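You operate a simulated robot arm through the tools that you are given. There is no shell and no other tool.

You run a simulated robot arm. Do the job below in one go: nothing can be reset, and whatever is moved stays where it is left.

JOB
Put the lid on the sieves, clamp them and shake till the sand covers the pan's line.
Fine: clamp with the yellow bar and open it again at the end. Where these are worked on the way, their far stop is far enough and under half their travel is too little: yellow bar.

It is judged by the outcome, as a careful person would: the job done as asked, and still so three seconds after it is handed in. It fails if anything else is knocked over, pushed out of place, dropped, spilled or broken. A push-on lid holds only when it is set on centred and level and pressed home; a screw cap is set on level and turned clockwise until tight.

ROBOT AND FRAMES
A 6-joint arm with a three-finger gripper, fixed in place. Base frame: the origin is on the floor under the middle of its stand, x ahead of it, y to its left, z up; the work surface is at about z = 0.864. Lengths are in m, angles in rad, forces in N, time in s.
It reaches about 1.213 m from its shoulder. Its first joint turns from -2.897 to 2.897 rad. Payload 4.89 kg.
The TCP is the grasp point between the finger pads, 0.03 m short of the fingertips. In the tool frame z runs along the fingers and y along their closing line. The gripper opens to 0.164 m; its body begins 0.125 m behind the TCP.
Orientation is told as [roll, pitch, yaw] about the base's x, y, z axes, in that order, counted from this pose: with the fingers straight down and closing along the base's y, the tool's x points along the base's -x, its y along +y and its z along -z.

CONTROLS
- The arm moves only by the tool drive_tool. Its argument "targets" is a list of rows, each an object of numbers (a shift or turn left out is 0, a gripper value left out holds the last): "x", "y", "z": the shift along the base's x, y, z in mm; "wx", "wy", "wz": the turn, a rotation vector about the base's x, y, z in rad; "gripper": the opening, from 0 (shut) to 1 (fully open). In form: [{"x": .., "y": .., "z": .., "wx": .., "wy": .., "wz": .., "gripper": ..}, ...]. A call has 1 to 20 rows; each row is the pose to reach, as a shift and turn from the pose commanded when the call began. Rows are played at 5 a second. More than 0.05 m and 0.15 rad between two rows, or a gripper value outside its range, and nothing of the call is played. A pose out of reach is approached as far as the arm can. The call stops where the force on the tool passes 70 N (or 10 N more than at its start, if that is more) or the arm is blocked; 0.2 s more then pass. Each finger travels about 0.108 m/s and halts on what it meets, pressing with about 42 N; the grip force reading is that of the motor and also rises with nothing between the fingers. The clock runs only during rows and for 0.2 s after the last one: add rows that repeat a pose to give the fingers time. It gives the time, the measured TCP pose, the force on the tool (base axes), the opening and the grip force at its end, in the units of the frame above (readings bear some noise), with the torque about the TCP (base axes, N m) and any sound that the robot's microphone picked up, and new pictures: "show" is both (left out), scene, wrist or none.
- Cameras (640 x 400 px; columns grow to the right, rows downward): "scene" is fixed at [0.2181, 0.5009, 1.506]; the picture's right is [-0.37, -0.93, 0.00], its down [-0.52, 0.20, -0.83] and it looks along [0.77, -0.30, -0.56] (base axes); focal length 325 px, centre (320, 200). "wrist" rides on the gripper at [0.076, -0.002, -0.152] in the tool frame; the picture's right is [0.02, 1.00, 0.00], its down [-0.88, 0.02, -0.47] and it looks along [-0.47, 0.01, 0.88] (tool axes); focal length 247 px, centre (320, 200). There is no depth. A picture from a camera that has moved, and an enlarged one, comes with that camera's place and axes in the base frame and with its lens.
- raise_lower(by): moves the trunk up (or, below 0, down) by that many m; the arm rides with it, the base frame stays. It gives what a move gives, with no picture.
- close_up(camera, box): a new picture of the part [left, top, right, bottom] of that camera's present view, enlarged. No time passes.
- finish_job(): hands the job in; it is judged then, once.

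Nothing tells you positions but the pictures and the camera data. Unless the task says otherwise, let go and move clear before handing in.

The tools are called after "Call:" as name(argument=value, ...) on one line, values as JSON. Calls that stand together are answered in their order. drive_tool: Moves the arm, as the interface text tells. Its arguments: {"type":"object","properties":{"targets":{"type":"array","items":{"type":"object","properties":{"x":{"type":"number"},"y":{"type":"number"},"z":{"type":"number"},"wx":{"type":"number"},"wy":{"type":"number"},"wz":{"type":"number"},"gripper":{"type":"number"}}}},"show":{"type":"string","enum":["both","scene","wrist","none"]}},"required":["targets"]} The other tools are called the same way: raise_lower (by) moves the trunk up or down; close_up (camera, box) takes an enlarged picture of a part of a camera's view; finish_job () hands the job in.

At the start:

```text
time: 0.0
position: [0.5879, 0.3072, 1.3151]
ee_rot: [0.001, 0.0, 0.0]
ft_force: [-0.1, 1.3, -0.4]
ft_torque: [0.0, -0.02, 0.01]
gripper_width: 0.164
grasp_force: 0.1
trunk travel left (down, up): [-0.15, 0.24]
```

scene: 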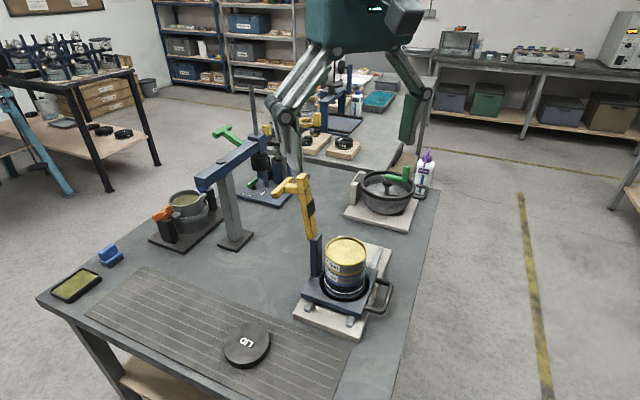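
wrist: 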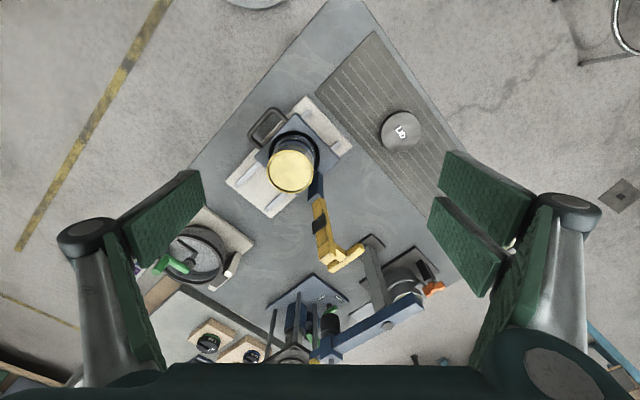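

I see a stack of sieves on a tray with a yellow clamp bar standing upright and a black lid lying on the ribbed mat. I will take closer looks before moving.

Call:
close_up(camera="scene", box=[260, 160, 420, 350])

Call:
close_up(camera="wrist", box=[200, 80, 440, 280])

Call:
close_up(camera="scene", box=[190, 300, 310, 390])

```text
2.11 times, centred on (340, 255) of scene
camera zoom: at [0.2181, 0.5009, 1.506], right [-0.37, -0.93, 0.0], down [-0.52, 0.2, -0.83], along [0.77, -0.3, -0.56], focal length 684 px, centre (278, 84)
```

zoom: 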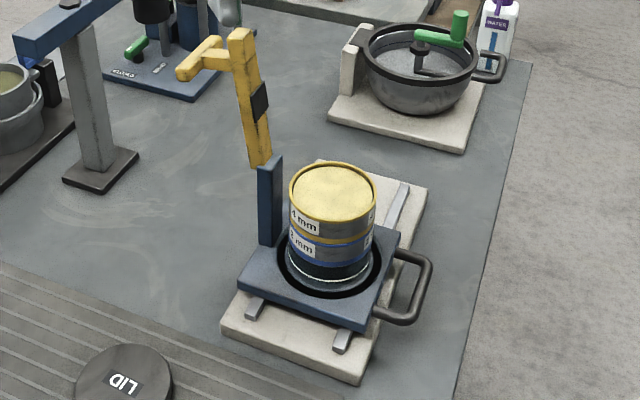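

```text
2.00 times, centred on (320, 180) of wrist
camera zoom: at [0.5109, 0.3064, 1.4686], right [-0.02, 1.0, 0.0], down [0.88, 0.02, 0.47], along [0.47, 0.01, -0.88], focal length 494 px, centre (320, 240)
```

zoom: 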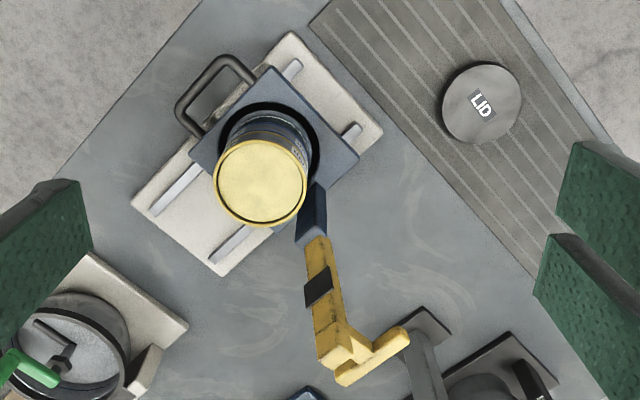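

```text
4.44 times, centred on (250, 345) of scene
camera zoom: at [0.2181, 0.5009, 1.506], right [-0.37, -0.93, 0.0], down [-0.52, 0.2, -0.83], along [0.77, -0.3, -0.56], focal length 1445 px, centre (631, -444)
```

zoom: 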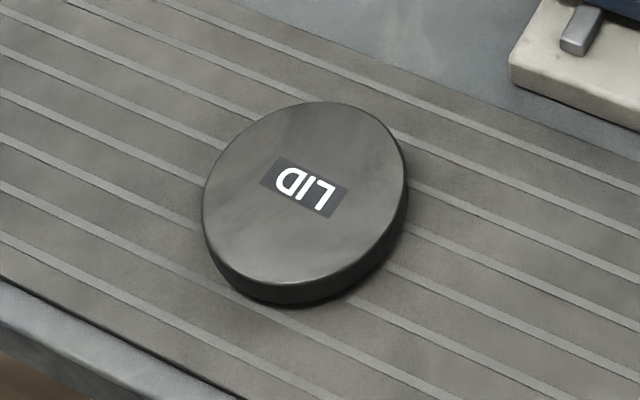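

I place the lid at about (0.631, 0.498) and the top of the sieve stack at about (0.691, 0.253, 1.01). I will zoom in further on the clamp, rails, handle and pan.

Call:
close_up(camera="scene", box=[305, 225, 385, 275])

Call:
close_up(camera="scene", box=[290, 270, 400, 340])

Call:
close_up(camera="scene", box=[260, 165, 350, 285])

Call:
close_up(camera="wrist", box=[240, 95, 370, 275])

```text
8.00 times, centred on (345, 250) of scene
camera zoom: at [0.2181, 0.5009, 1.506], right [-0.37, -0.93, 0.0], down [-0.52, 0.2, -0.83], along [0.77, -0.3, -0.56], focal length 2600 px, centre (120, -200)
```

zoom: 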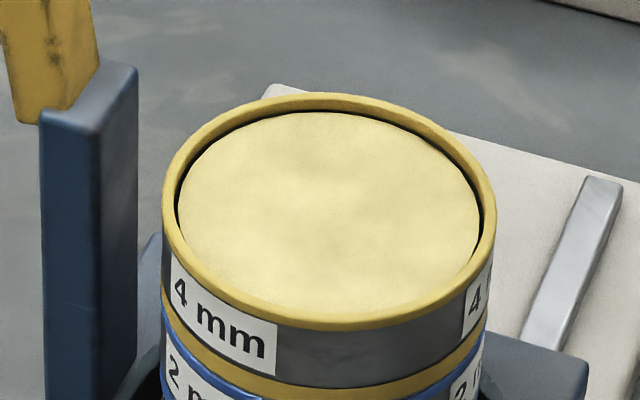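

```text
5.71 times, centred on (345, 305) of scene
camera zoom: at [0.2181, 0.5009, 1.506], right [-0.37, -0.93, 0.0], down [-0.52, 0.2, -0.83], along [0.77, -0.3, -0.56], focal length 1857 px, centre (177, -400)
```

zoom: 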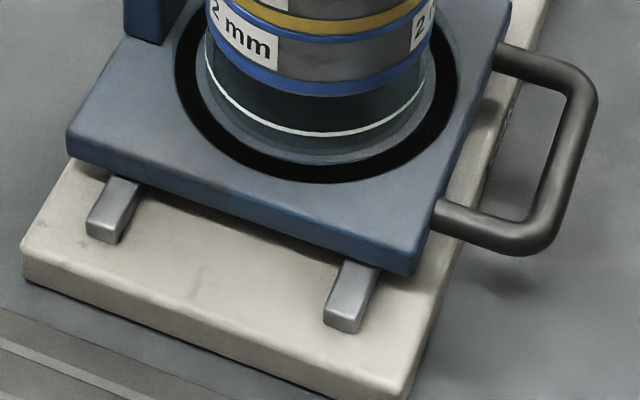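

```text
3.33 times, centred on (305, 225) of scene
camera zoom: at [0.2181, 0.5009, 1.506], right [-0.37, -0.93, 0.0], down [-0.52, 0.2, -0.83], along [0.77, -0.3, -0.56], focal length 1083 px, centre (370, 117)
```

zoom: 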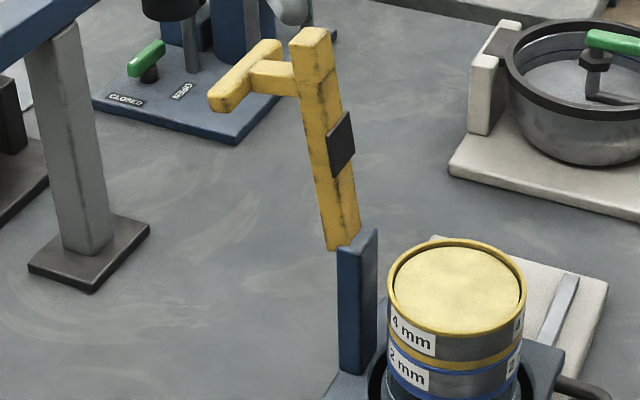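

```text
2.22 times, centred on (305, 185) of wrist
camera zoom: at [0.5109, 0.3064, 1.4686], right [-0.02, 1.0, 0.0], down [0.88, 0.02, 0.47], along [0.47, 0.01, -0.88], focal length 549 px, centre (353, 233)
```

zoom: 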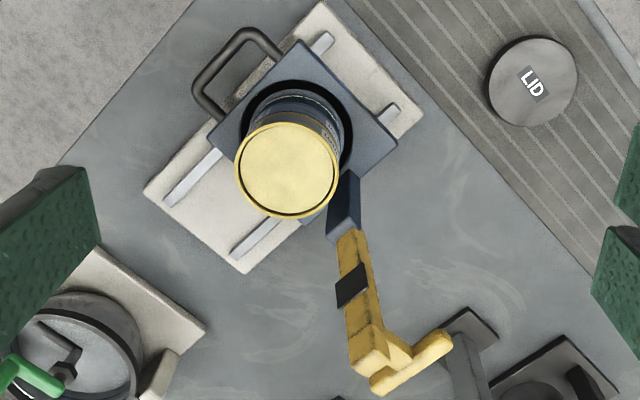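

The yellow bar hinges on the blue post at about (0.735, 0.309, 1.045) and leans back from the sieves. The tray slides on rails that run diagonally, and its handle is on the side opposite the post. I'll move over the lid with the gripper yawed 45° so its closing line runs along the rails.

Call:
drive_tool(targets=[{"x": 8, "y": 32, "z": -20, "wz": 0.131, "gripper": 1}, {"x": 15, "y": 64, "z": -40, "wz": 0.262}, {"x": 22, "y": 96, "z": -60, "wz": 0.393}, {"x": 29, "y": 128, "z": -80, "wz": 0.524}, {"x": 36, "y": 160, "z": -100, "wz": 0.655}, {"x": 43, "y": 191, "z": -120, "wz": 0.785}, {"x": 43, "y": 191, "z": -120, "wz": 0.785}])

```text
time: 1.6
position: [0.6322, 0.4989, 1.192]
ee_rot: [-0.001, 0.0, 0.785]
ft_force: [0.3, 0.4, 0.0]
ft_torque: [-0.06, 0.08, 0.02]
gripper_width: 0.164
grasp_force: 0.0
trunk travel left (down, up): [-0.15, 0.24]
camera wrist: at [0.5785, 0.4436, 1.3465], right [-0.72, 0.69, 0.0], down [0.61, 0.64, 0.47], along [0.33, 0.34, -0.88], focal length 247 px, centre (320, 200)
```

scene: 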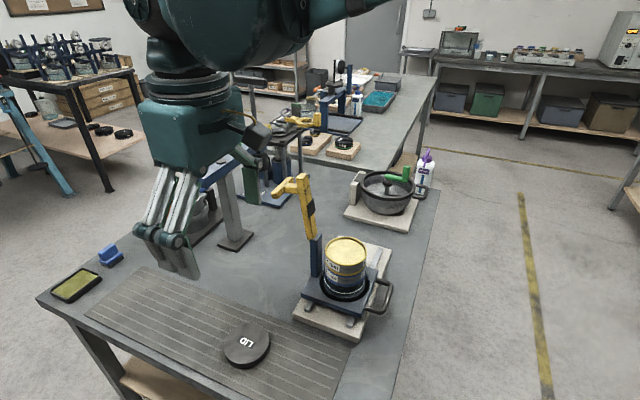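
wrist: 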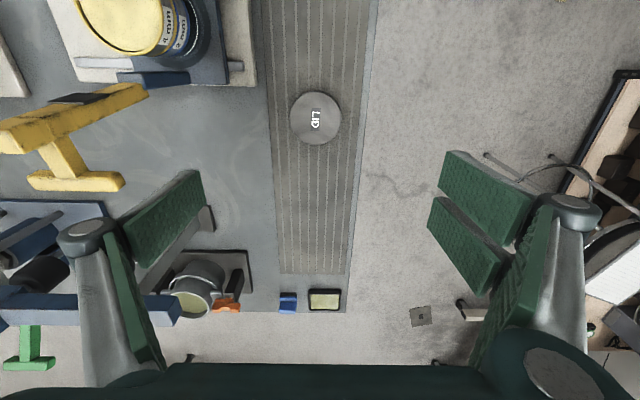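

The lid is almost under the gripper. I'll zoom in to get its centre more exactly before going down.

Call:
close_up(camera="wrist", box=[270, 80, 370, 160])

Call:
close_up(camera="wrist", box=[0, 0, 260, 200])

```text
5.00 times, centred on (320, 120) of wrist
camera zoom: at [0.5785, 0.4436, 1.3465], right [-0.72, 0.69, 0.0], down [0.61, 0.64, 0.47], along [0.33, 0.34, -0.88], focal length 1235 px, centre (320, 600)
```

zoom: 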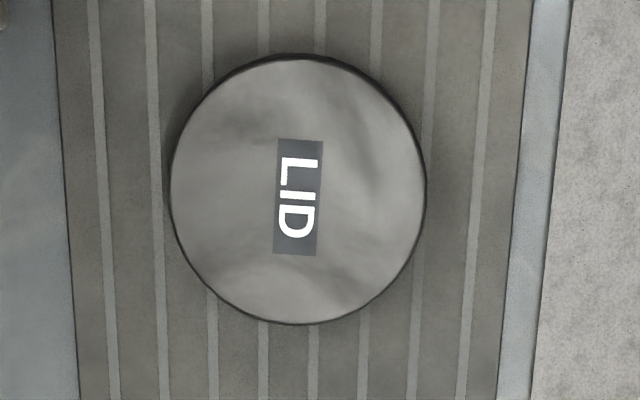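

```text
2.00 times, centred on (130, 100) of wrist
camera zoom: at [0.5785, 0.4436, 1.3465], right [-0.72, 0.69, 0.0], down [0.61, 0.64, 0.47], along [0.33, 0.34, -0.88], focal length 494 px, centre (700, 400)
```

zoom: 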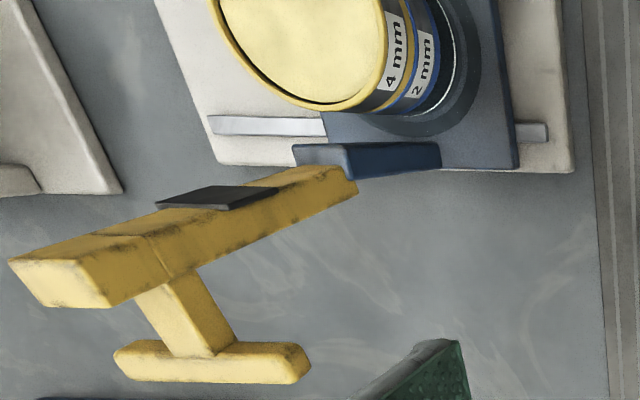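

The lid is about 92 mm across and centred near (0.638, 0.495). I'll lower partway and measure again.

Call:
drive_tool(targets=[{"x": 2, "y": -1, "z": -40}, {"x": 3, "y": -2, "z": -80}, {"x": 5, "y": -3, "z": -120}, {"x": 5, "y": -3, "z": -160}, {"x": 5, "y": -3, "z": -190}, {"x": 5, "y": -3, "z": -190}], show="wrist")

Call:
close_up(camera="wrist", box=[240, 100, 400, 200])

```text
time: 3.0
position: [0.635, 0.4974, 1.0042]
ee_rot: [0.0, 0.001, 0.785]
ft_force: [-0.3, 0.0, 0.1]
ft_torque: [-0.02, 0.0, 0.02]
gripper_width: 0.1641
grasp_force: 0.1
trunk travel left (down, up): [-0.15, 0.24]
camera wrist: at [0.5822, 0.442, 1.1578], right [-0.72, 0.69, 0.0], down [0.61, 0.64, 0.47], along [0.33, 0.34, -0.88], focal length 247 px, centre (320, 200)
```

wrist: 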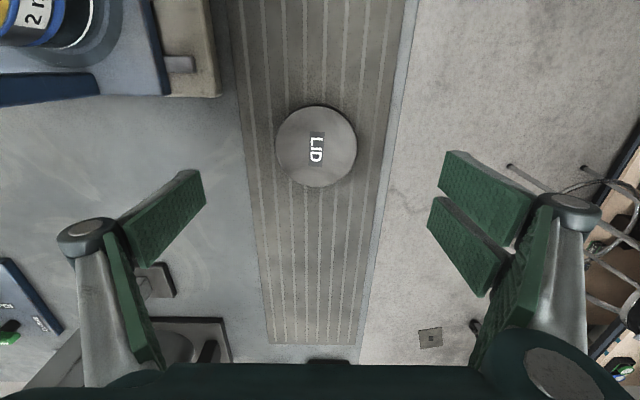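

```text
4.00 times, centred on (320, 150) of wrist
camera zoom: at [0.5822, 0.442, 1.1578], right [-0.72, 0.69, 0.0], down [0.61, 0.64, 0.47], along [0.33, 0.34, -0.88], focal length 988 px, centre (320, 400)
```

zoom: 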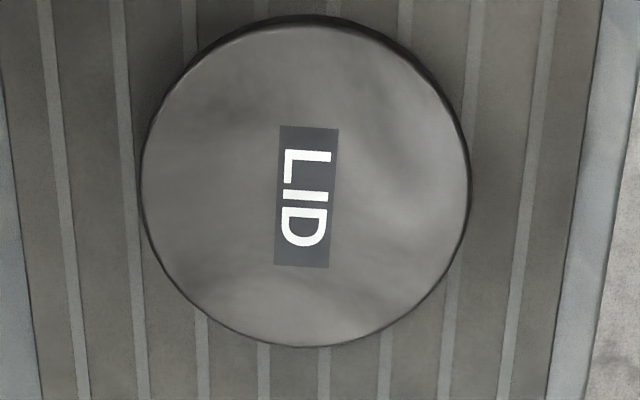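

The lid's centre is about (0.6385, 0.4945) with its top near z 0.885. I'll centre on it, lower until the fingertips are just above the mat, and check before closing.

Call:
drive_tool(targets=[{"x": 4, "y": -3, "z": -35}, {"x": 4, "y": -3, "z": -70}, {"x": 4, "y": -3, "z": -90}, {"x": 4, "y": -3, "z": -103}, {"x": 4, "y": -3, "z": -103}])

Call:
close_up(camera="wrist", box=[200, 100, 440, 250])

Call:
close_up(camera="scene", box=[170, 280, 330, 380])

```text
time: 4.2
position: [0.6395, 0.4923, 0.8994]
ee_rot: [-0.001, 0.001, 0.785]
ft_force: [0.1, -0.6, 0.3]
ft_torque: [0.02, -0.03, 0.01]
gripper_width: 0.1642
grasp_force: 0.1
trunk travel left (down, up): [-0.15, 0.24]
camera wrist: at [0.5854, 0.4371, 1.0537], right [-0.72, 0.69, 0.0], down [0.61, 0.64, 0.47], along [0.33, 0.34, -0.88], focal length 247 px, centre (320, 200)
```

scene: 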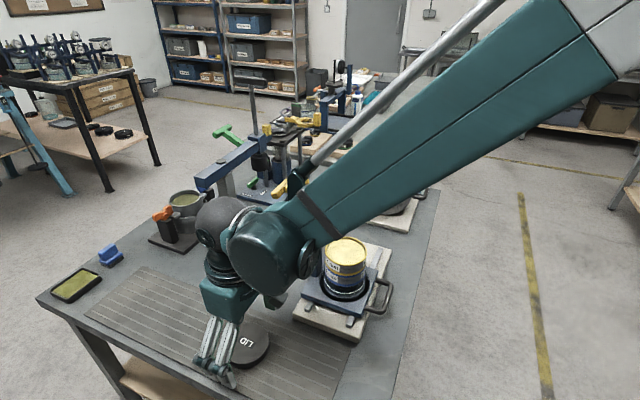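
wrist: 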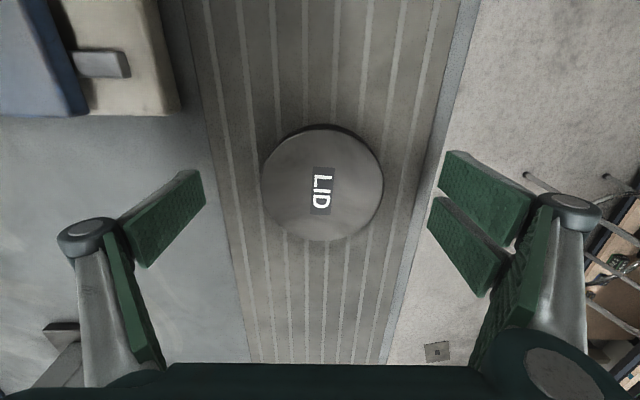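

```text
2.67 times, centred on (320, 175) of wrist
camera zoom: at [0.5854, 0.4371, 1.0537], right [-0.72, 0.69, 0.0], down [0.61, 0.64, 0.47], along [0.33, 0.34, -0.88], focal length 659 px, centre (320, 267)
```

zoom: 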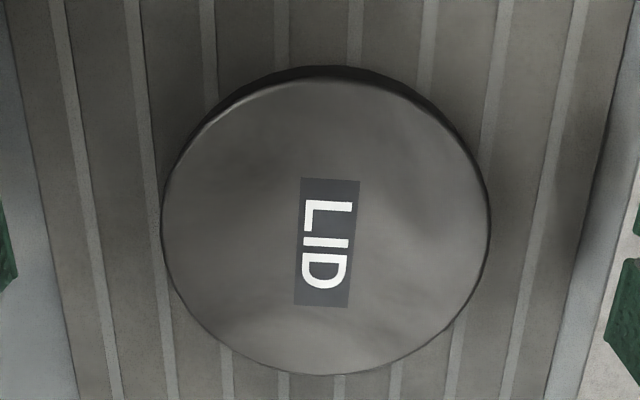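

```text
4.00 times, centred on (250, 330) of scene
camera zoom: at [0.2181, 0.5009, 1.506], right [-0.37, -0.93, 0.0], down [-0.52, 0.2, -0.83], along [0.77, -0.3, -0.56], focal length 1300 px, centre (600, -320)
```

zoom: 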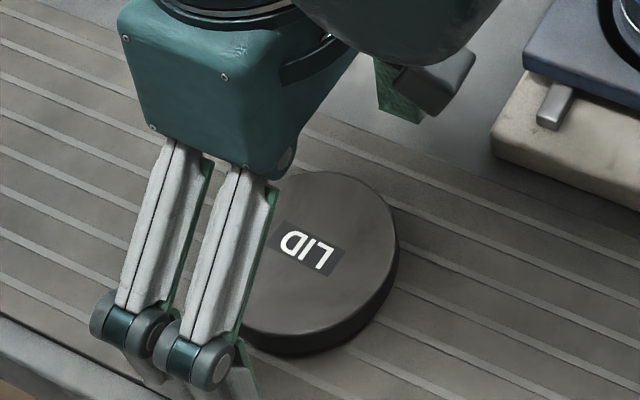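

The lid is centred between the pads to within about 2 mm. I'll close on it.

Call:
drive_tool(targets=[{"gripper": 0.7}, {"gripper": 0.6}, {"gripper": 0.45}, {"gripper": 0.45}, {"gripper": 0.45}, {"gripper": 0.45}])

Call:
close_up(camera="wrist", box=[200, 100, 440, 250])

```text
time: 5.6
position: [0.6387, 0.492, 0.9006]
ee_rot: [-0.002, 0.001, 0.785]
ft_force: [-0.8, 1.9, 1.4]
ft_torque: [-0.03, 0.07, -0.02]
gripper_width: 0.0891
grasp_force: 42.1
trunk travel left (down, up): [-0.15, 0.24]
camera wrist: at [0.5852, 0.4371, 1.0541], right [-0.72, 0.69, 0.0], down [0.61, 0.64, 0.47], along [0.33, 0.34, -0.88], focal length 247 px, centre (320, 200)
```

scene: 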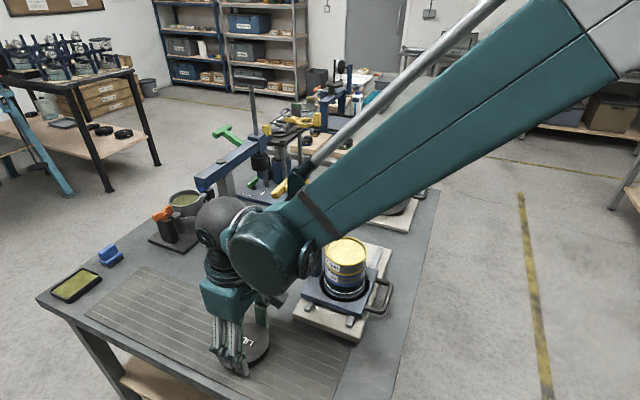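
wrist: 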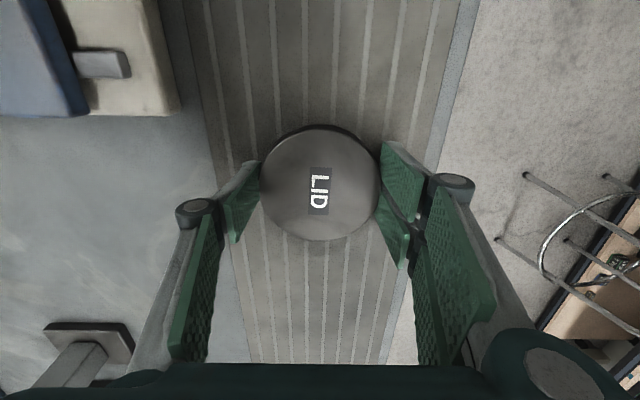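

```text
2.67 times, centred on (320, 175) of wrist
camera zoom: at [0.5852, 0.4371, 1.0541], right [-0.72, 0.69, 0.0], down [0.61, 0.64, 0.47], along [0.33, 0.34, -0.88], focal length 659 px, centre (320, 267)
```

zoom: 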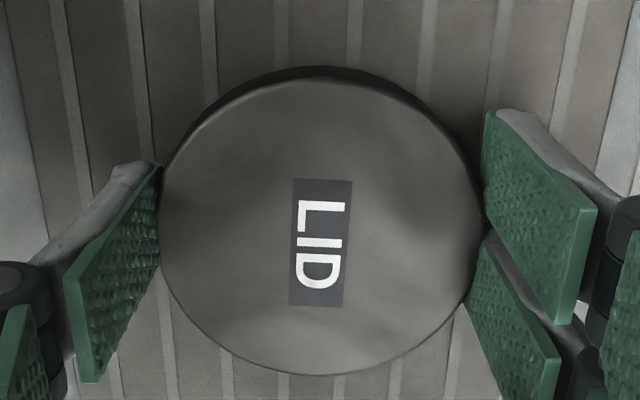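

The lid is gripped (0.089 m wide) and sits within about 1 mm of the tool centre. I'll lift it straight up, well above the clamp bar.

Call:
drive_tool(targets=[{"z": 15}, {"z": 45}, {"z": 90}, {"z": 135}, {"z": 180}, {"z": 225}, {"z": 270}, {"z": 315}, {"z": 360}, {"z": 370}])

Call:
close_up(camera="wrist", box=[200, 100, 440, 250])

Call:
close_up(camera="scene", box=[300, 215, 396, 275])

```text
time: 7.8
position: [0.6404, 0.4957, 1.2724]
ee_rot: [0.001, 0.001, 0.785]
ft_force: [-0.4, -0.9, -1.4]
ft_torque: [0.03, -0.04, 0.01]
gripper_width: 0.0892
grasp_force: 41.9
trunk travel left (down, up): [-0.15, 0.24]
camera wrist: at [0.5867, 0.4393, 1.4262], right [-0.72, 0.69, 0.0], down [0.61, 0.64, 0.47], along [0.33, 0.34, -0.88], focal length 247 px, centre (320, 200)
```

scene: 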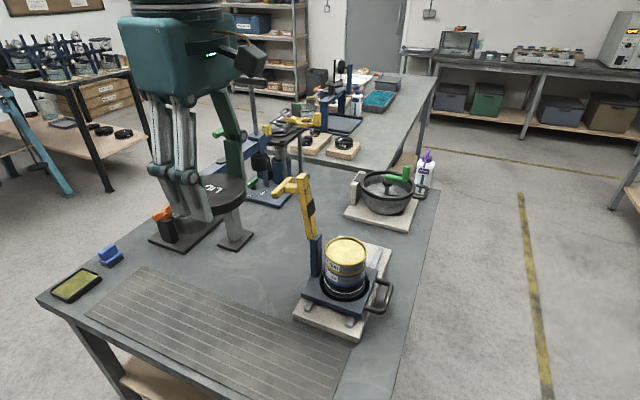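
wrist: 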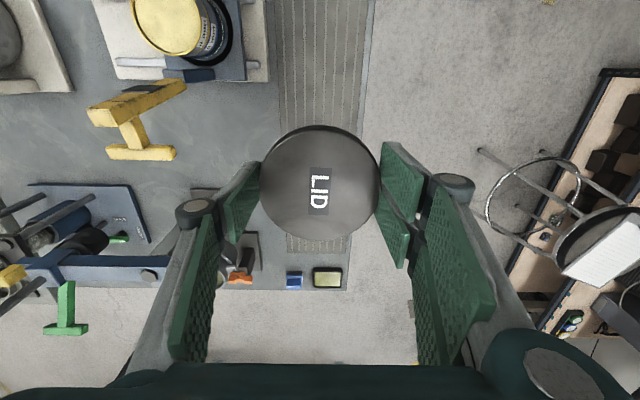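

```text
2.67 times, centred on (320, 175) of wrist
camera zoom: at [0.5867, 0.4393, 1.4262], right [-0.72, 0.69, 0.0], down [0.61, 0.64, 0.47], along [0.33, 0.34, -0.88], focal length 659 px, centre (320, 267)
```

zoom: 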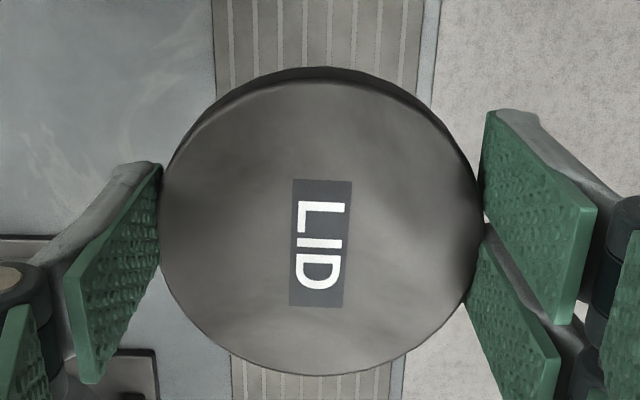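

```text
6.67 times, centred on (348, 245) of scene
camera zoom: at [0.2181, 0.5009, 1.506], right [-0.37, -0.93, 0.0], down [-0.52, 0.2, -0.83], along [0.77, -0.3, -0.56], focal length 2167 px, centre (133, -100)
```

zoom: 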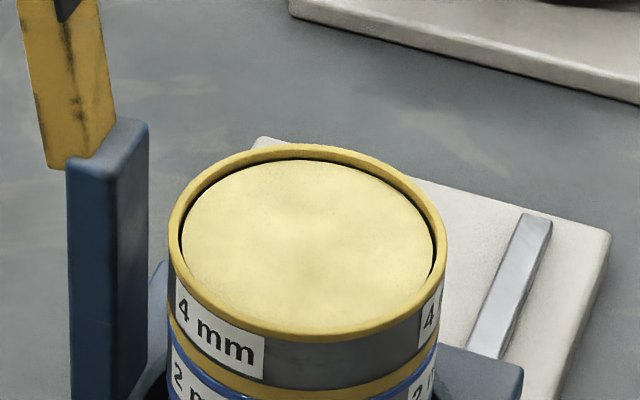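

The lid is secure in the gripper. I'll travel high to a spot slightly past the sieve stack, where the wrist camera can see the whole stack rim above the held lid.

Call:
drive_tool(targets=[{"x": 15, "y": -35}, {"x": 30, "y": -70}, {"x": 45, "y": -105}, {"x": 60, "y": -140}, {"x": 75, "y": -172}, {"x": 89, "y": -205}, {"x": 89, "y": -205}])

Call:
close_up(camera="wrist", box=[270, 40, 370, 120])

```text
time: 9.4
position: [0.7295, 0.2881, 1.2715]
ee_rot: [0.001, 0.0, 0.783]
ft_force: [-0.7, -0.4, -1.1]
ft_torque: [0.05, -0.01, 0.0]
gripper_width: 0.089
grasp_force: 42.0
trunk travel left (down, up): [-0.15, 0.24]
camera wrist: at [0.6772, 0.2334, 1.4245], right [-0.72, 0.69, 0.0], down [0.61, 0.64, 0.47], along [0.33, 0.34, -0.88], focal length 247 px, centre (320, 200)
```

scene: 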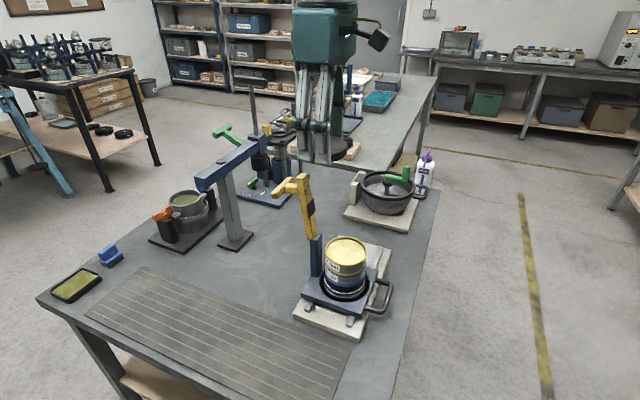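
wrist: 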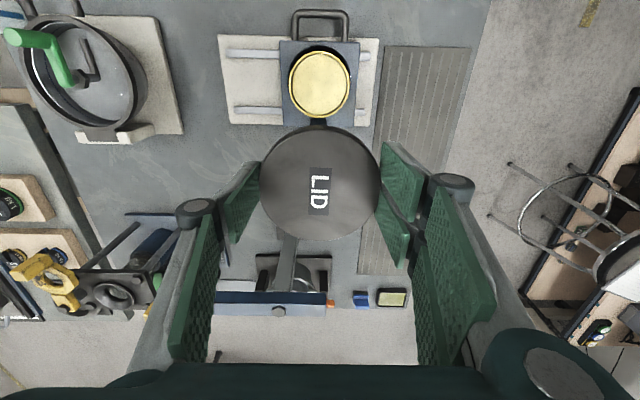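

```text
5.00 times, centred on (320, 80) of wrist
camera zoom: at [0.6772, 0.2334, 1.4245], right [-0.72, 0.69, 0.0], down [0.61, 0.64, 0.47], along [0.33, 0.34, -0.88], focal length 1235 px, centre (320, 800)
```

zoom: 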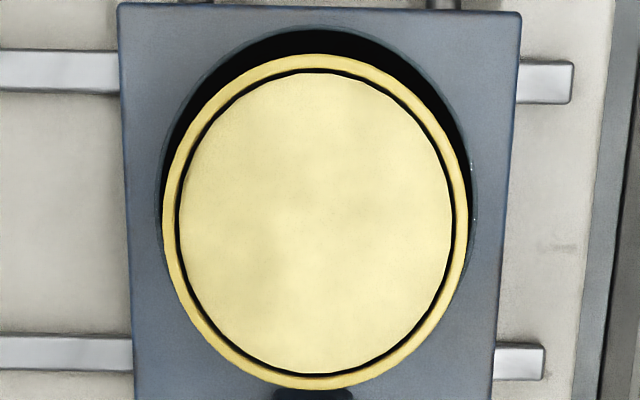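

The sieve rim is fully visible. I place its centre near (0.694, 0.249) with its top at about z 1.010, and the lid is held about 5 mm off the tool centre, towards tool -x. I'll move over the stack with that corrected, stop a few centimetres above, and check alignment.

Call:
drive_tool(targets=[{"x": -20, "y": -22}, {"x": -38.7, "y": -43.3}, {"x": -38.7, "y": -43.3, "z": -40}, {"x": -38.7, "y": -43.3, "z": -80}, {"x": -38.7, "y": -43.3, "z": -120}, {"x": -38.7, "y": -43.3, "z": -155}, {"x": -38.7, "y": -43.3, "z": -187}, {"x": -38.7, "y": -43.3, "z": -187}, {"x": -38.7, "y": -43.3, "z": -187}])

Call:
close_up(camera="wrist", box=[240, 80, 400, 180])

Call:
close_up(camera="scene", box=[280, 190, 420, 290])

```text
time: 11.4
position: [0.6914, 0.2445, 1.0864]
ee_rot: [0.001, 0.0, 0.784]
ft_force: [-0.9, -0.9, -1.1]
ft_torque: [-0.02, 0.02, 0.01]
gripper_width: 0.089
grasp_force: 41.6
trunk travel left (down, up): [-0.15, 0.24]
camera wrist: at [0.6378, 0.1888, 1.2392], right [-0.72, 0.69, 0.0], down [0.61, 0.64, 0.47], along [0.33, 0.34, -0.88], focal length 247 px, centre (320, 200)
```

scene: 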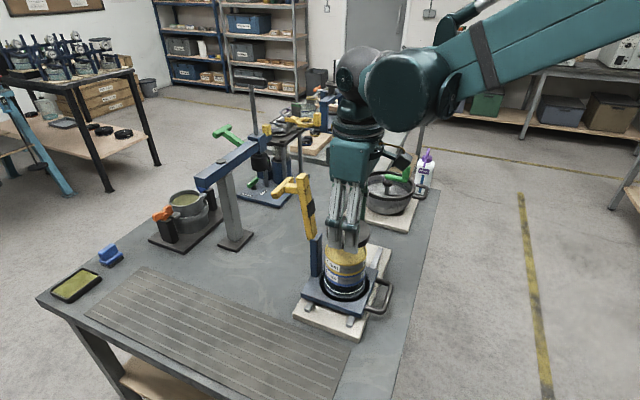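
wrist: 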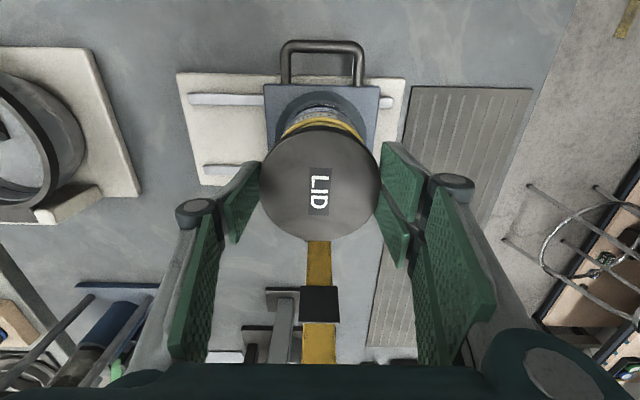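

```text
4.00 times, centred on (320, 130) of wrist
camera zoom: at [0.6378, 0.1888, 1.2392], right [-0.72, 0.69, 0.0], down [0.61, 0.64, 0.47], along [0.33, 0.34, -0.88], focal length 988 px, centre (320, 480)
```

zoom: 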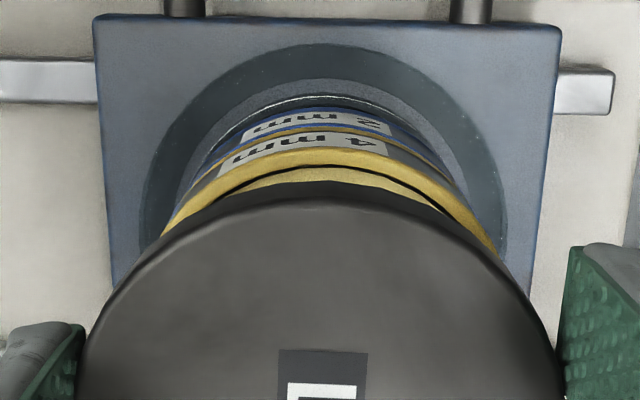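

```text
4.00 times, centred on (350, 240) of scene
camera zoom: at [0.2181, 0.5009, 1.506], right [-0.37, -0.93, 0.0], down [-0.52, 0.2, -0.83], along [0.77, -0.3, -0.56], focal length 1300 px, centre (200, 40)
```

zoom: 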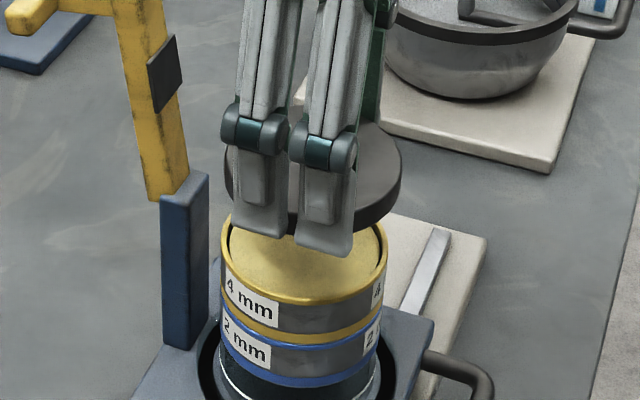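

The lid hovers a few centimetres above the sieve rim and looks nearly aligned. I'll zoom in to measure what offset remains.

Call:
close_up(camera="scene", box=[325, 215, 389, 255])

Call:
close_up(camera="wrist", box=[272, 100, 368, 160])

Call:
close_up(camera="wrist", box=[240, 160, 400, 260])

```text
10.00 times, centred on (357, 235) of scene
camera zoom: at [0.2181, 0.5009, 1.506], right [-0.37, -0.93, 0.0], down [-0.52, 0.2, -0.83], along [0.77, -0.3, -0.56], focal length 3250 px, centre (-50, -150)
```

zoom: 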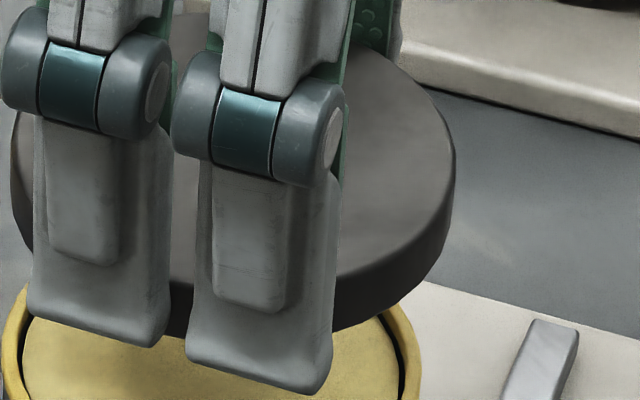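

```text
6.67 times, centred on (320, 130) of wrist
camera zoom: at [0.6378, 0.1888, 1.2392], right [-0.72, 0.69, 0.0], down [0.61, 0.64, 0.47], along [0.33, 0.34, -0.88], focal length 1646 px, centre (320, 667)
```

zoom: 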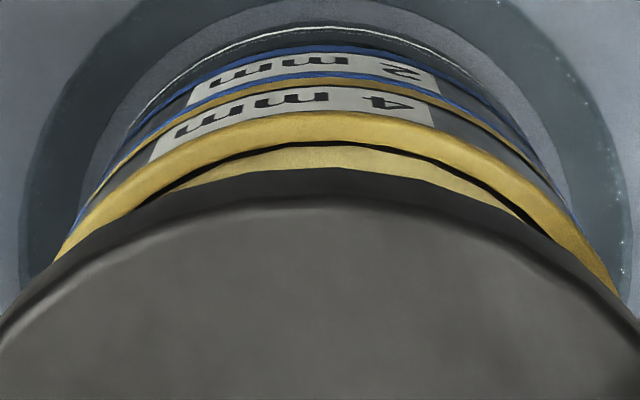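

```text
4.00 times, centred on (320, 210) of wrist
camera zoom: at [0.6378, 0.1888, 1.2392], right [-0.72, 0.69, 0.0], down [0.61, 0.64, 0.47], along [0.33, 0.34, -0.88], focal length 988 px, centre (320, 160)
```

zoom: 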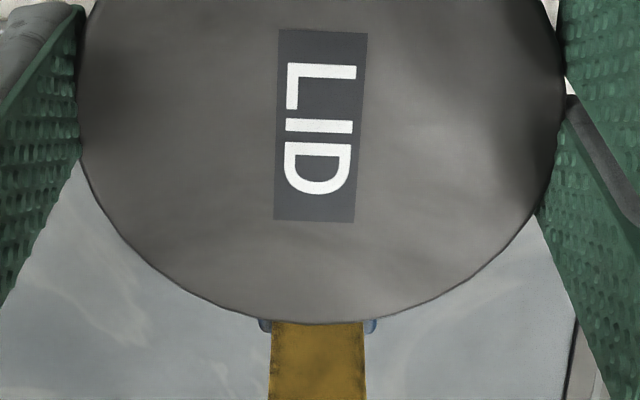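

The wrist view shows agreement within about 1 mm. I'll cross-check the sideways alignment in the scene view.

Call:
close_up(camera="scene", box=[322, 222, 386, 262])

Call:
close_up(camera="scene", box=[322, 210, 386, 250])

```text
10.00 times, centred on (354, 242) of scene
camera zoom: at [0.2181, 0.5009, 1.506], right [-0.37, -0.93, 0.0], down [-0.52, 0.2, -0.83], along [0.77, -0.3, -0.56], focal length 3250 px, centre (-20, -220)
```

zoom: 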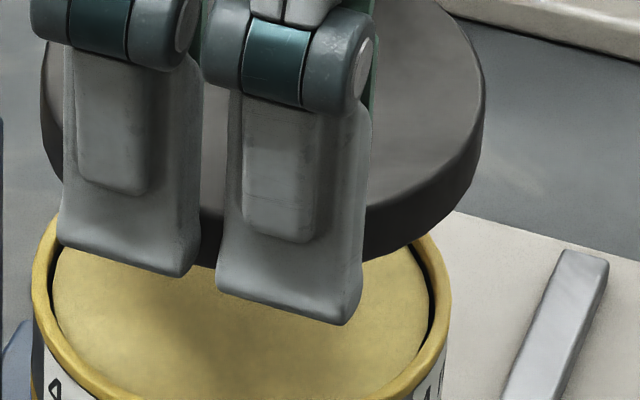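

```text
10.00 times, centred on (354, 230) of scene
camera zoom: at [0.2181, 0.5009, 1.506], right [-0.37, -0.93, 0.0], down [-0.52, 0.2, -0.83], along [0.77, -0.3, -0.56], focal length 3250 px, centre (-20, -100)
```

zoom: 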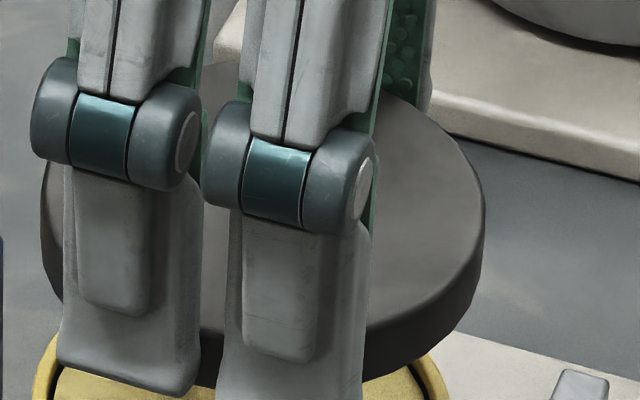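

Both views agree that the lid should shift about 1.3 mm towards the post. I'll apply that and lower to just above contact.

Call:
drive_tool(targets=[{"x": 1, "y": 1, "z": -10}, {"x": 1, "y": 1, "z": -20}, {"x": 1, "y": 1, "z": -28}, {"x": 1, "y": 1, "z": -32}, {"x": 1, "y": 1, "z": -35}, {"x": 1, "y": 1, "z": -35}])

Call:
close_up(camera="scene", box=[322, 222, 386, 262])

Call:
close_up(camera="wrist", box=[272, 100, 368, 160])

```text
time: 12.8
position: [0.6919, 0.2458, 1.0487]
ee_rot: [0.001, -0.002, 0.785]
ft_force: [0.2, -0.4, -2.0]
ft_torque: [-0.02, 0.01, 0.04]
gripper_width: 0.0891
grasp_force: 41.4
trunk travel left (down, up): [-0.15, 0.24]
camera wrist: at [0.6389, 0.1904, 1.203], right [-0.72, 0.69, 0.0], down [0.61, 0.64, 0.47], along [0.33, 0.34, -0.88], focal length 247 px, centre (320, 200)
```

scene: 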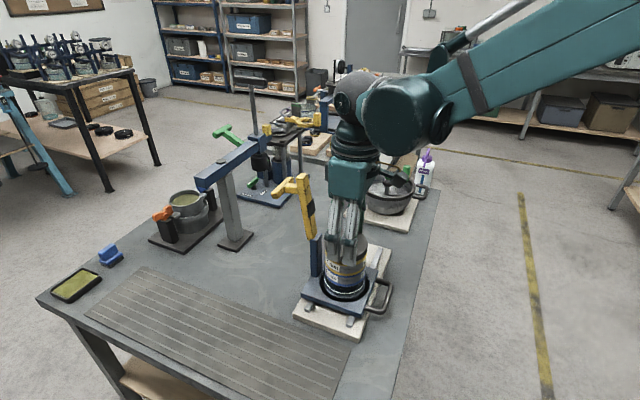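
wrist: 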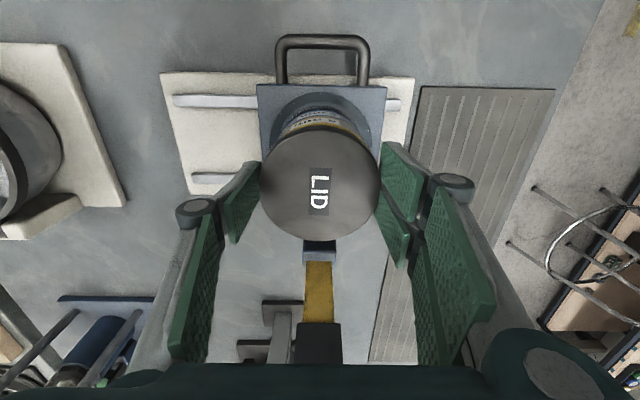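

```text
10.00 times, centred on (354, 242) of scene
camera zoom: at [0.2181, 0.5009, 1.506], right [-0.37, -0.93, 0.0], down [-0.52, 0.2, -0.83], along [0.77, -0.3, -0.56], focal length 3250 px, centre (-20, -220)
```

zoom: 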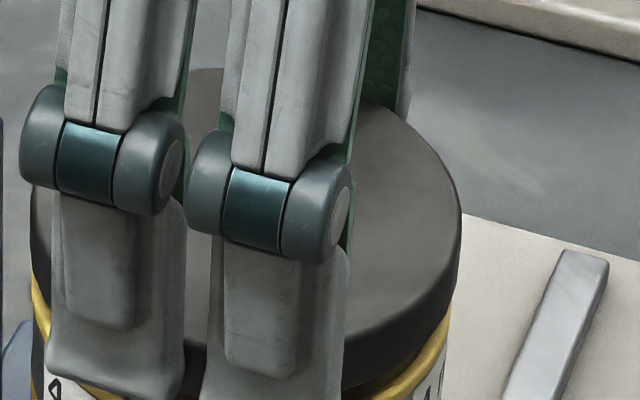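

```text
6.67 times, centred on (320, 130) of wrist
camera zoom: at [0.6389, 0.1904, 1.203], right [-0.72, 0.69, 0.0], down [0.61, 0.64, 0.47], along [0.33, 0.34, -0.88], focal length 1646 px, centre (320, 667)
```

zoom: 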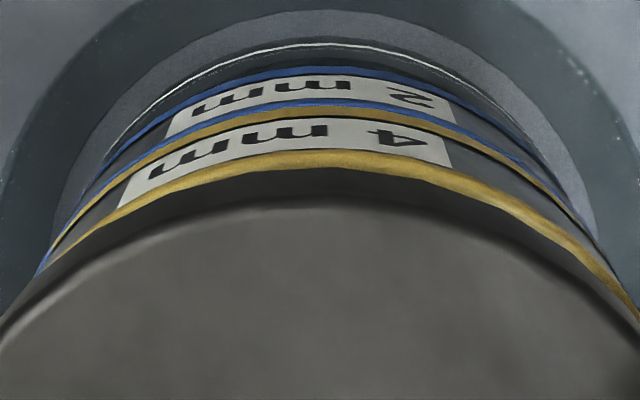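

The lid is now aligned with the rim in both views and just above it. I'll lower in small steps until it touches.

Call:
drive_tool(targets=[{"z": -2}, {"z": -4}, {"z": -6}, {"z": -8}, {"z": -8}], show="none")

Call:
close_up(camera="scene", box=[322, 222, 386, 262])

Call:
close_up(camera="wrist", box=[272, 100, 368, 160])

```text
time: 14.0
position: [0.6917, 0.2455, 1.0424]
ee_rot: [-0.002, 0.0, 0.782]
ft_force: [4.4, 0.1, 24.3]
ft_torque: [-0.05, 0.08, -0.28]
gripper_width: 0.089
grasp_force: 42.4
trunk travel left (down, up): [-0.15, 0.24]
```

```text
10.00 times, centred on (354, 242) of scene
camera zoom: at [0.2181, 0.5009, 1.506], right [-0.37, -0.93, 0.0], down [-0.52, 0.2, -0.83], along [0.77, -0.3, -0.56], focal length 3250 px, centre (-20, -220)
```

zoom: 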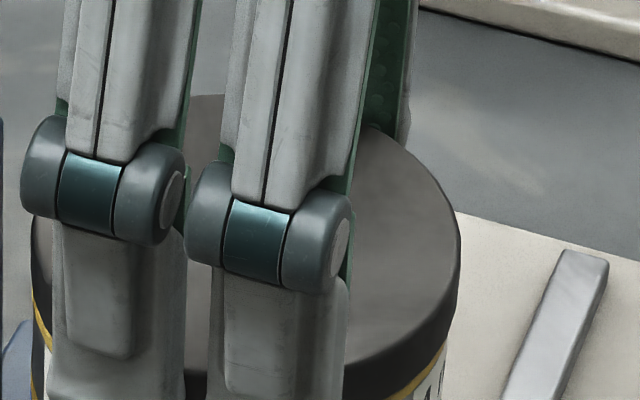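

```text
6.67 times, centred on (320, 130) of wrist
camera zoom: at [0.6377, 0.1904, 1.196], right [-0.72, 0.69, 0.0], down [0.61, 0.64, 0.47], along [0.33, 0.34, -0.88], focal length 1646 px, centre (320, 667)
```

zoom: 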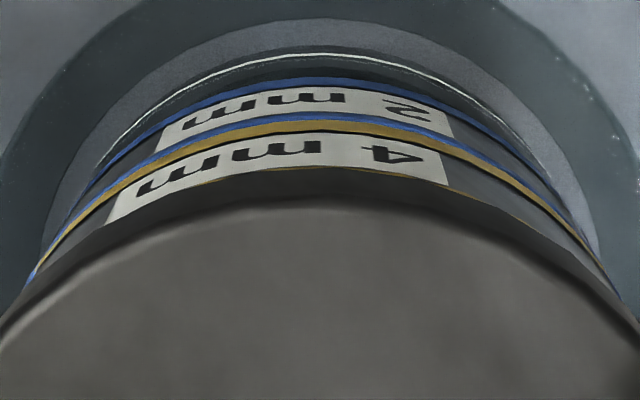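

Contact is made at about 24 N and the lid looks concentric with the rim. I'll press gradually to seat it.

Call:
drive_tool(targets=[{"z": -1}, {"z": -2}, {"z": -3}, {"z": -3}], show="none")

Call:
close_up(camera="scene", box=[322, 222, 386, 262])

Call:
close_up(camera="wrist", box=[272, 100, 368, 160])

```text
time: 15.0
position: [0.692, 0.2458, 1.0392]
ee_rot: [0.002, 0.001, 0.787]
ft_force: [-0.7, 1.3, 25.6]
ft_torque: [0.09, 0.01, -0.25]
gripper_width: 0.0886
grasp_force: 42.2
trunk travel left (down, up): [-0.15, 0.24]
```

```text
10.00 times, centred on (354, 242) of scene
camera zoom: at [0.2181, 0.5009, 1.506], right [-0.37, -0.93, 0.0], down [-0.52, 0.2, -0.83], along [0.77, -0.3, -0.56], focal length 3250 px, centre (-20, -220)
```

zoom: 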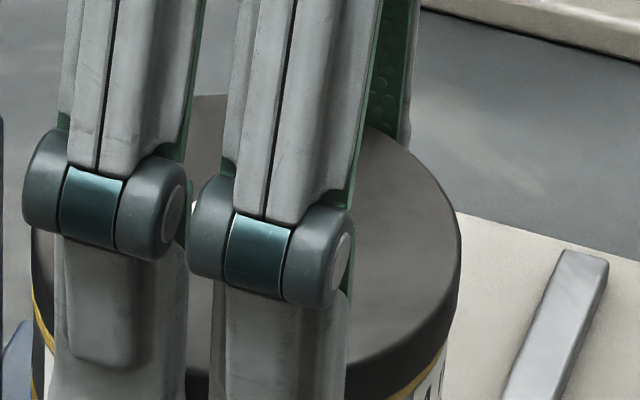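

```text
6.67 times, centred on (320, 130) of wrist
camera zoom: at [0.6375, 0.1901, 1.1926], right [-0.72, 0.69, 0.0], down [0.61, 0.64, 0.47], along [0.33, 0.34, -0.88], focal length 1646 px, centre (320, 667)
```

zoom: 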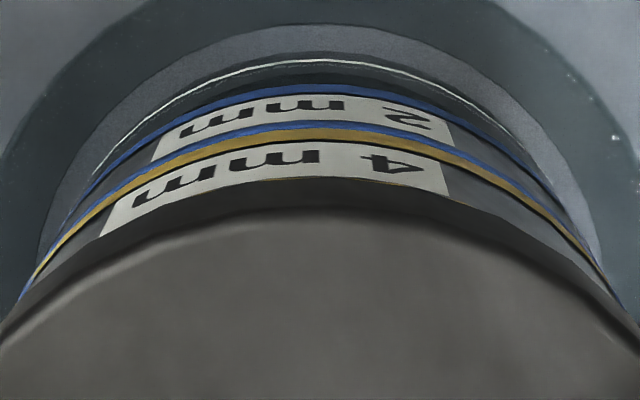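

At about 25 N the fingers slid down the lid while the lid stayed put on the rim, so I'll release it. Then I'll raise, close the fingers and press the lid home from the top centre.

Call:
drive_tool(targets=[{"gripper": 0.6}, {"gripper": 0.68}, {"gripper": 0.75}, {"gripper": 0.75}, {"z": 25, "gripper": 0.75}, {"z": 55}, {"z": 90}, {"z": 90}])

Call:
close_up(camera="scene", box=[302, 210, 398, 270])

Call:
close_up(camera="wrist", box=[240, 100, 400, 200])

```text
time: 16.8
position: [0.692, 0.246, 1.1289]
ee_rot: [0.001, 0.0, 0.786]
ft_force: [0.1, -0.2, -0.1]
ft_torque: [0.02, -0.07, 0.03]
gripper_width: 0.123
grasp_force: 0.0
trunk travel left (down, up): [-0.15, 0.24]
camera wrist: at [0.6387, 0.1913, 1.2831], right [-0.72, 0.69, 0.0], down [0.61, 0.64, 0.47], along [0.33, 0.34, -0.88], focal length 247 px, centre (320, 200)
```

scene: 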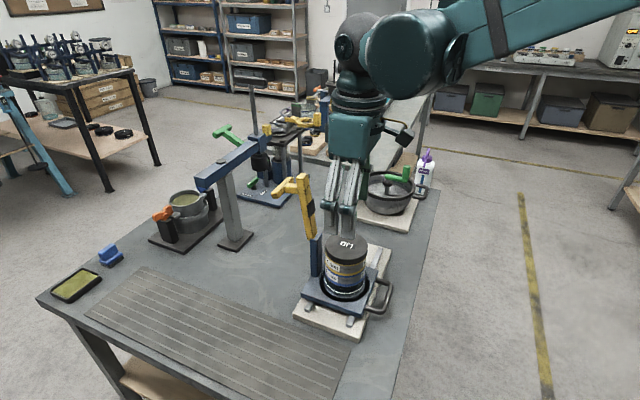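
wrist: 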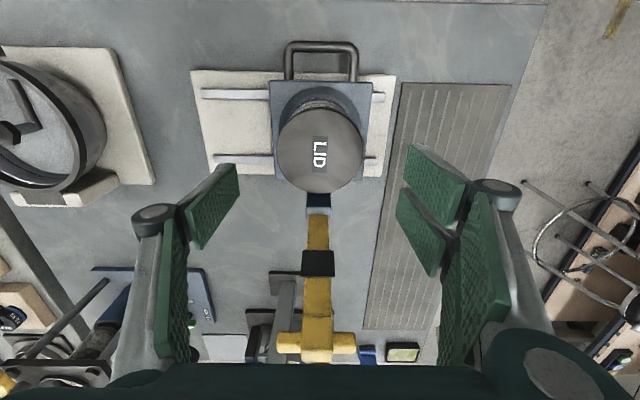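

```text
6.67 times, centred on (350, 240) of scene
camera zoom: at [0.2181, 0.5009, 1.506], right [-0.37, -0.93, 0.0], down [-0.52, 0.2, -0.83], along [0.77, -0.3, -0.56], focal length 2167 px, centre (120, -67)
```

zoom: 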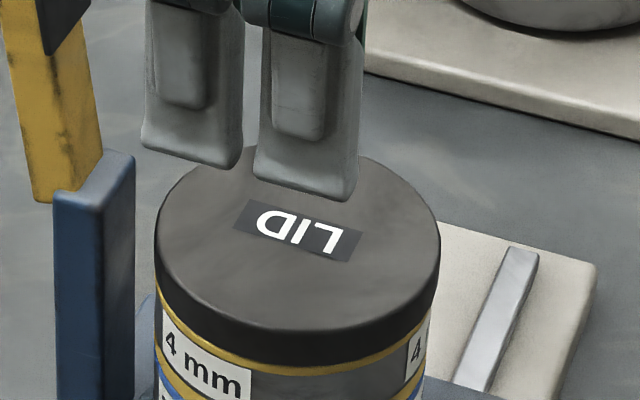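

```text
4.00 times, centred on (320, 150) of wrist
camera zoom: at [0.6387, 0.1913, 1.2831], right [-0.72, 0.69, 0.0], down [0.61, 0.64, 0.47], along [0.33, 0.34, -0.88], focal length 988 px, centre (320, 400)
```

zoom: 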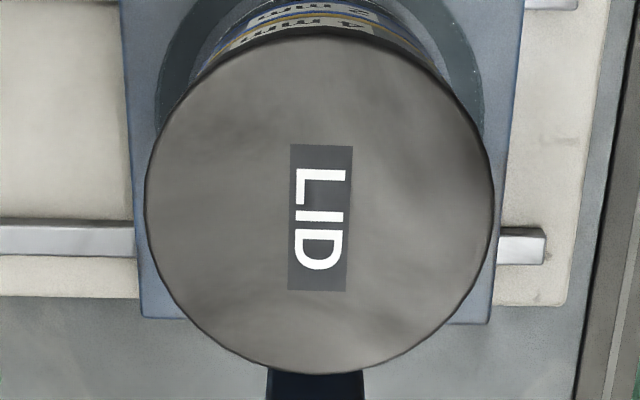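

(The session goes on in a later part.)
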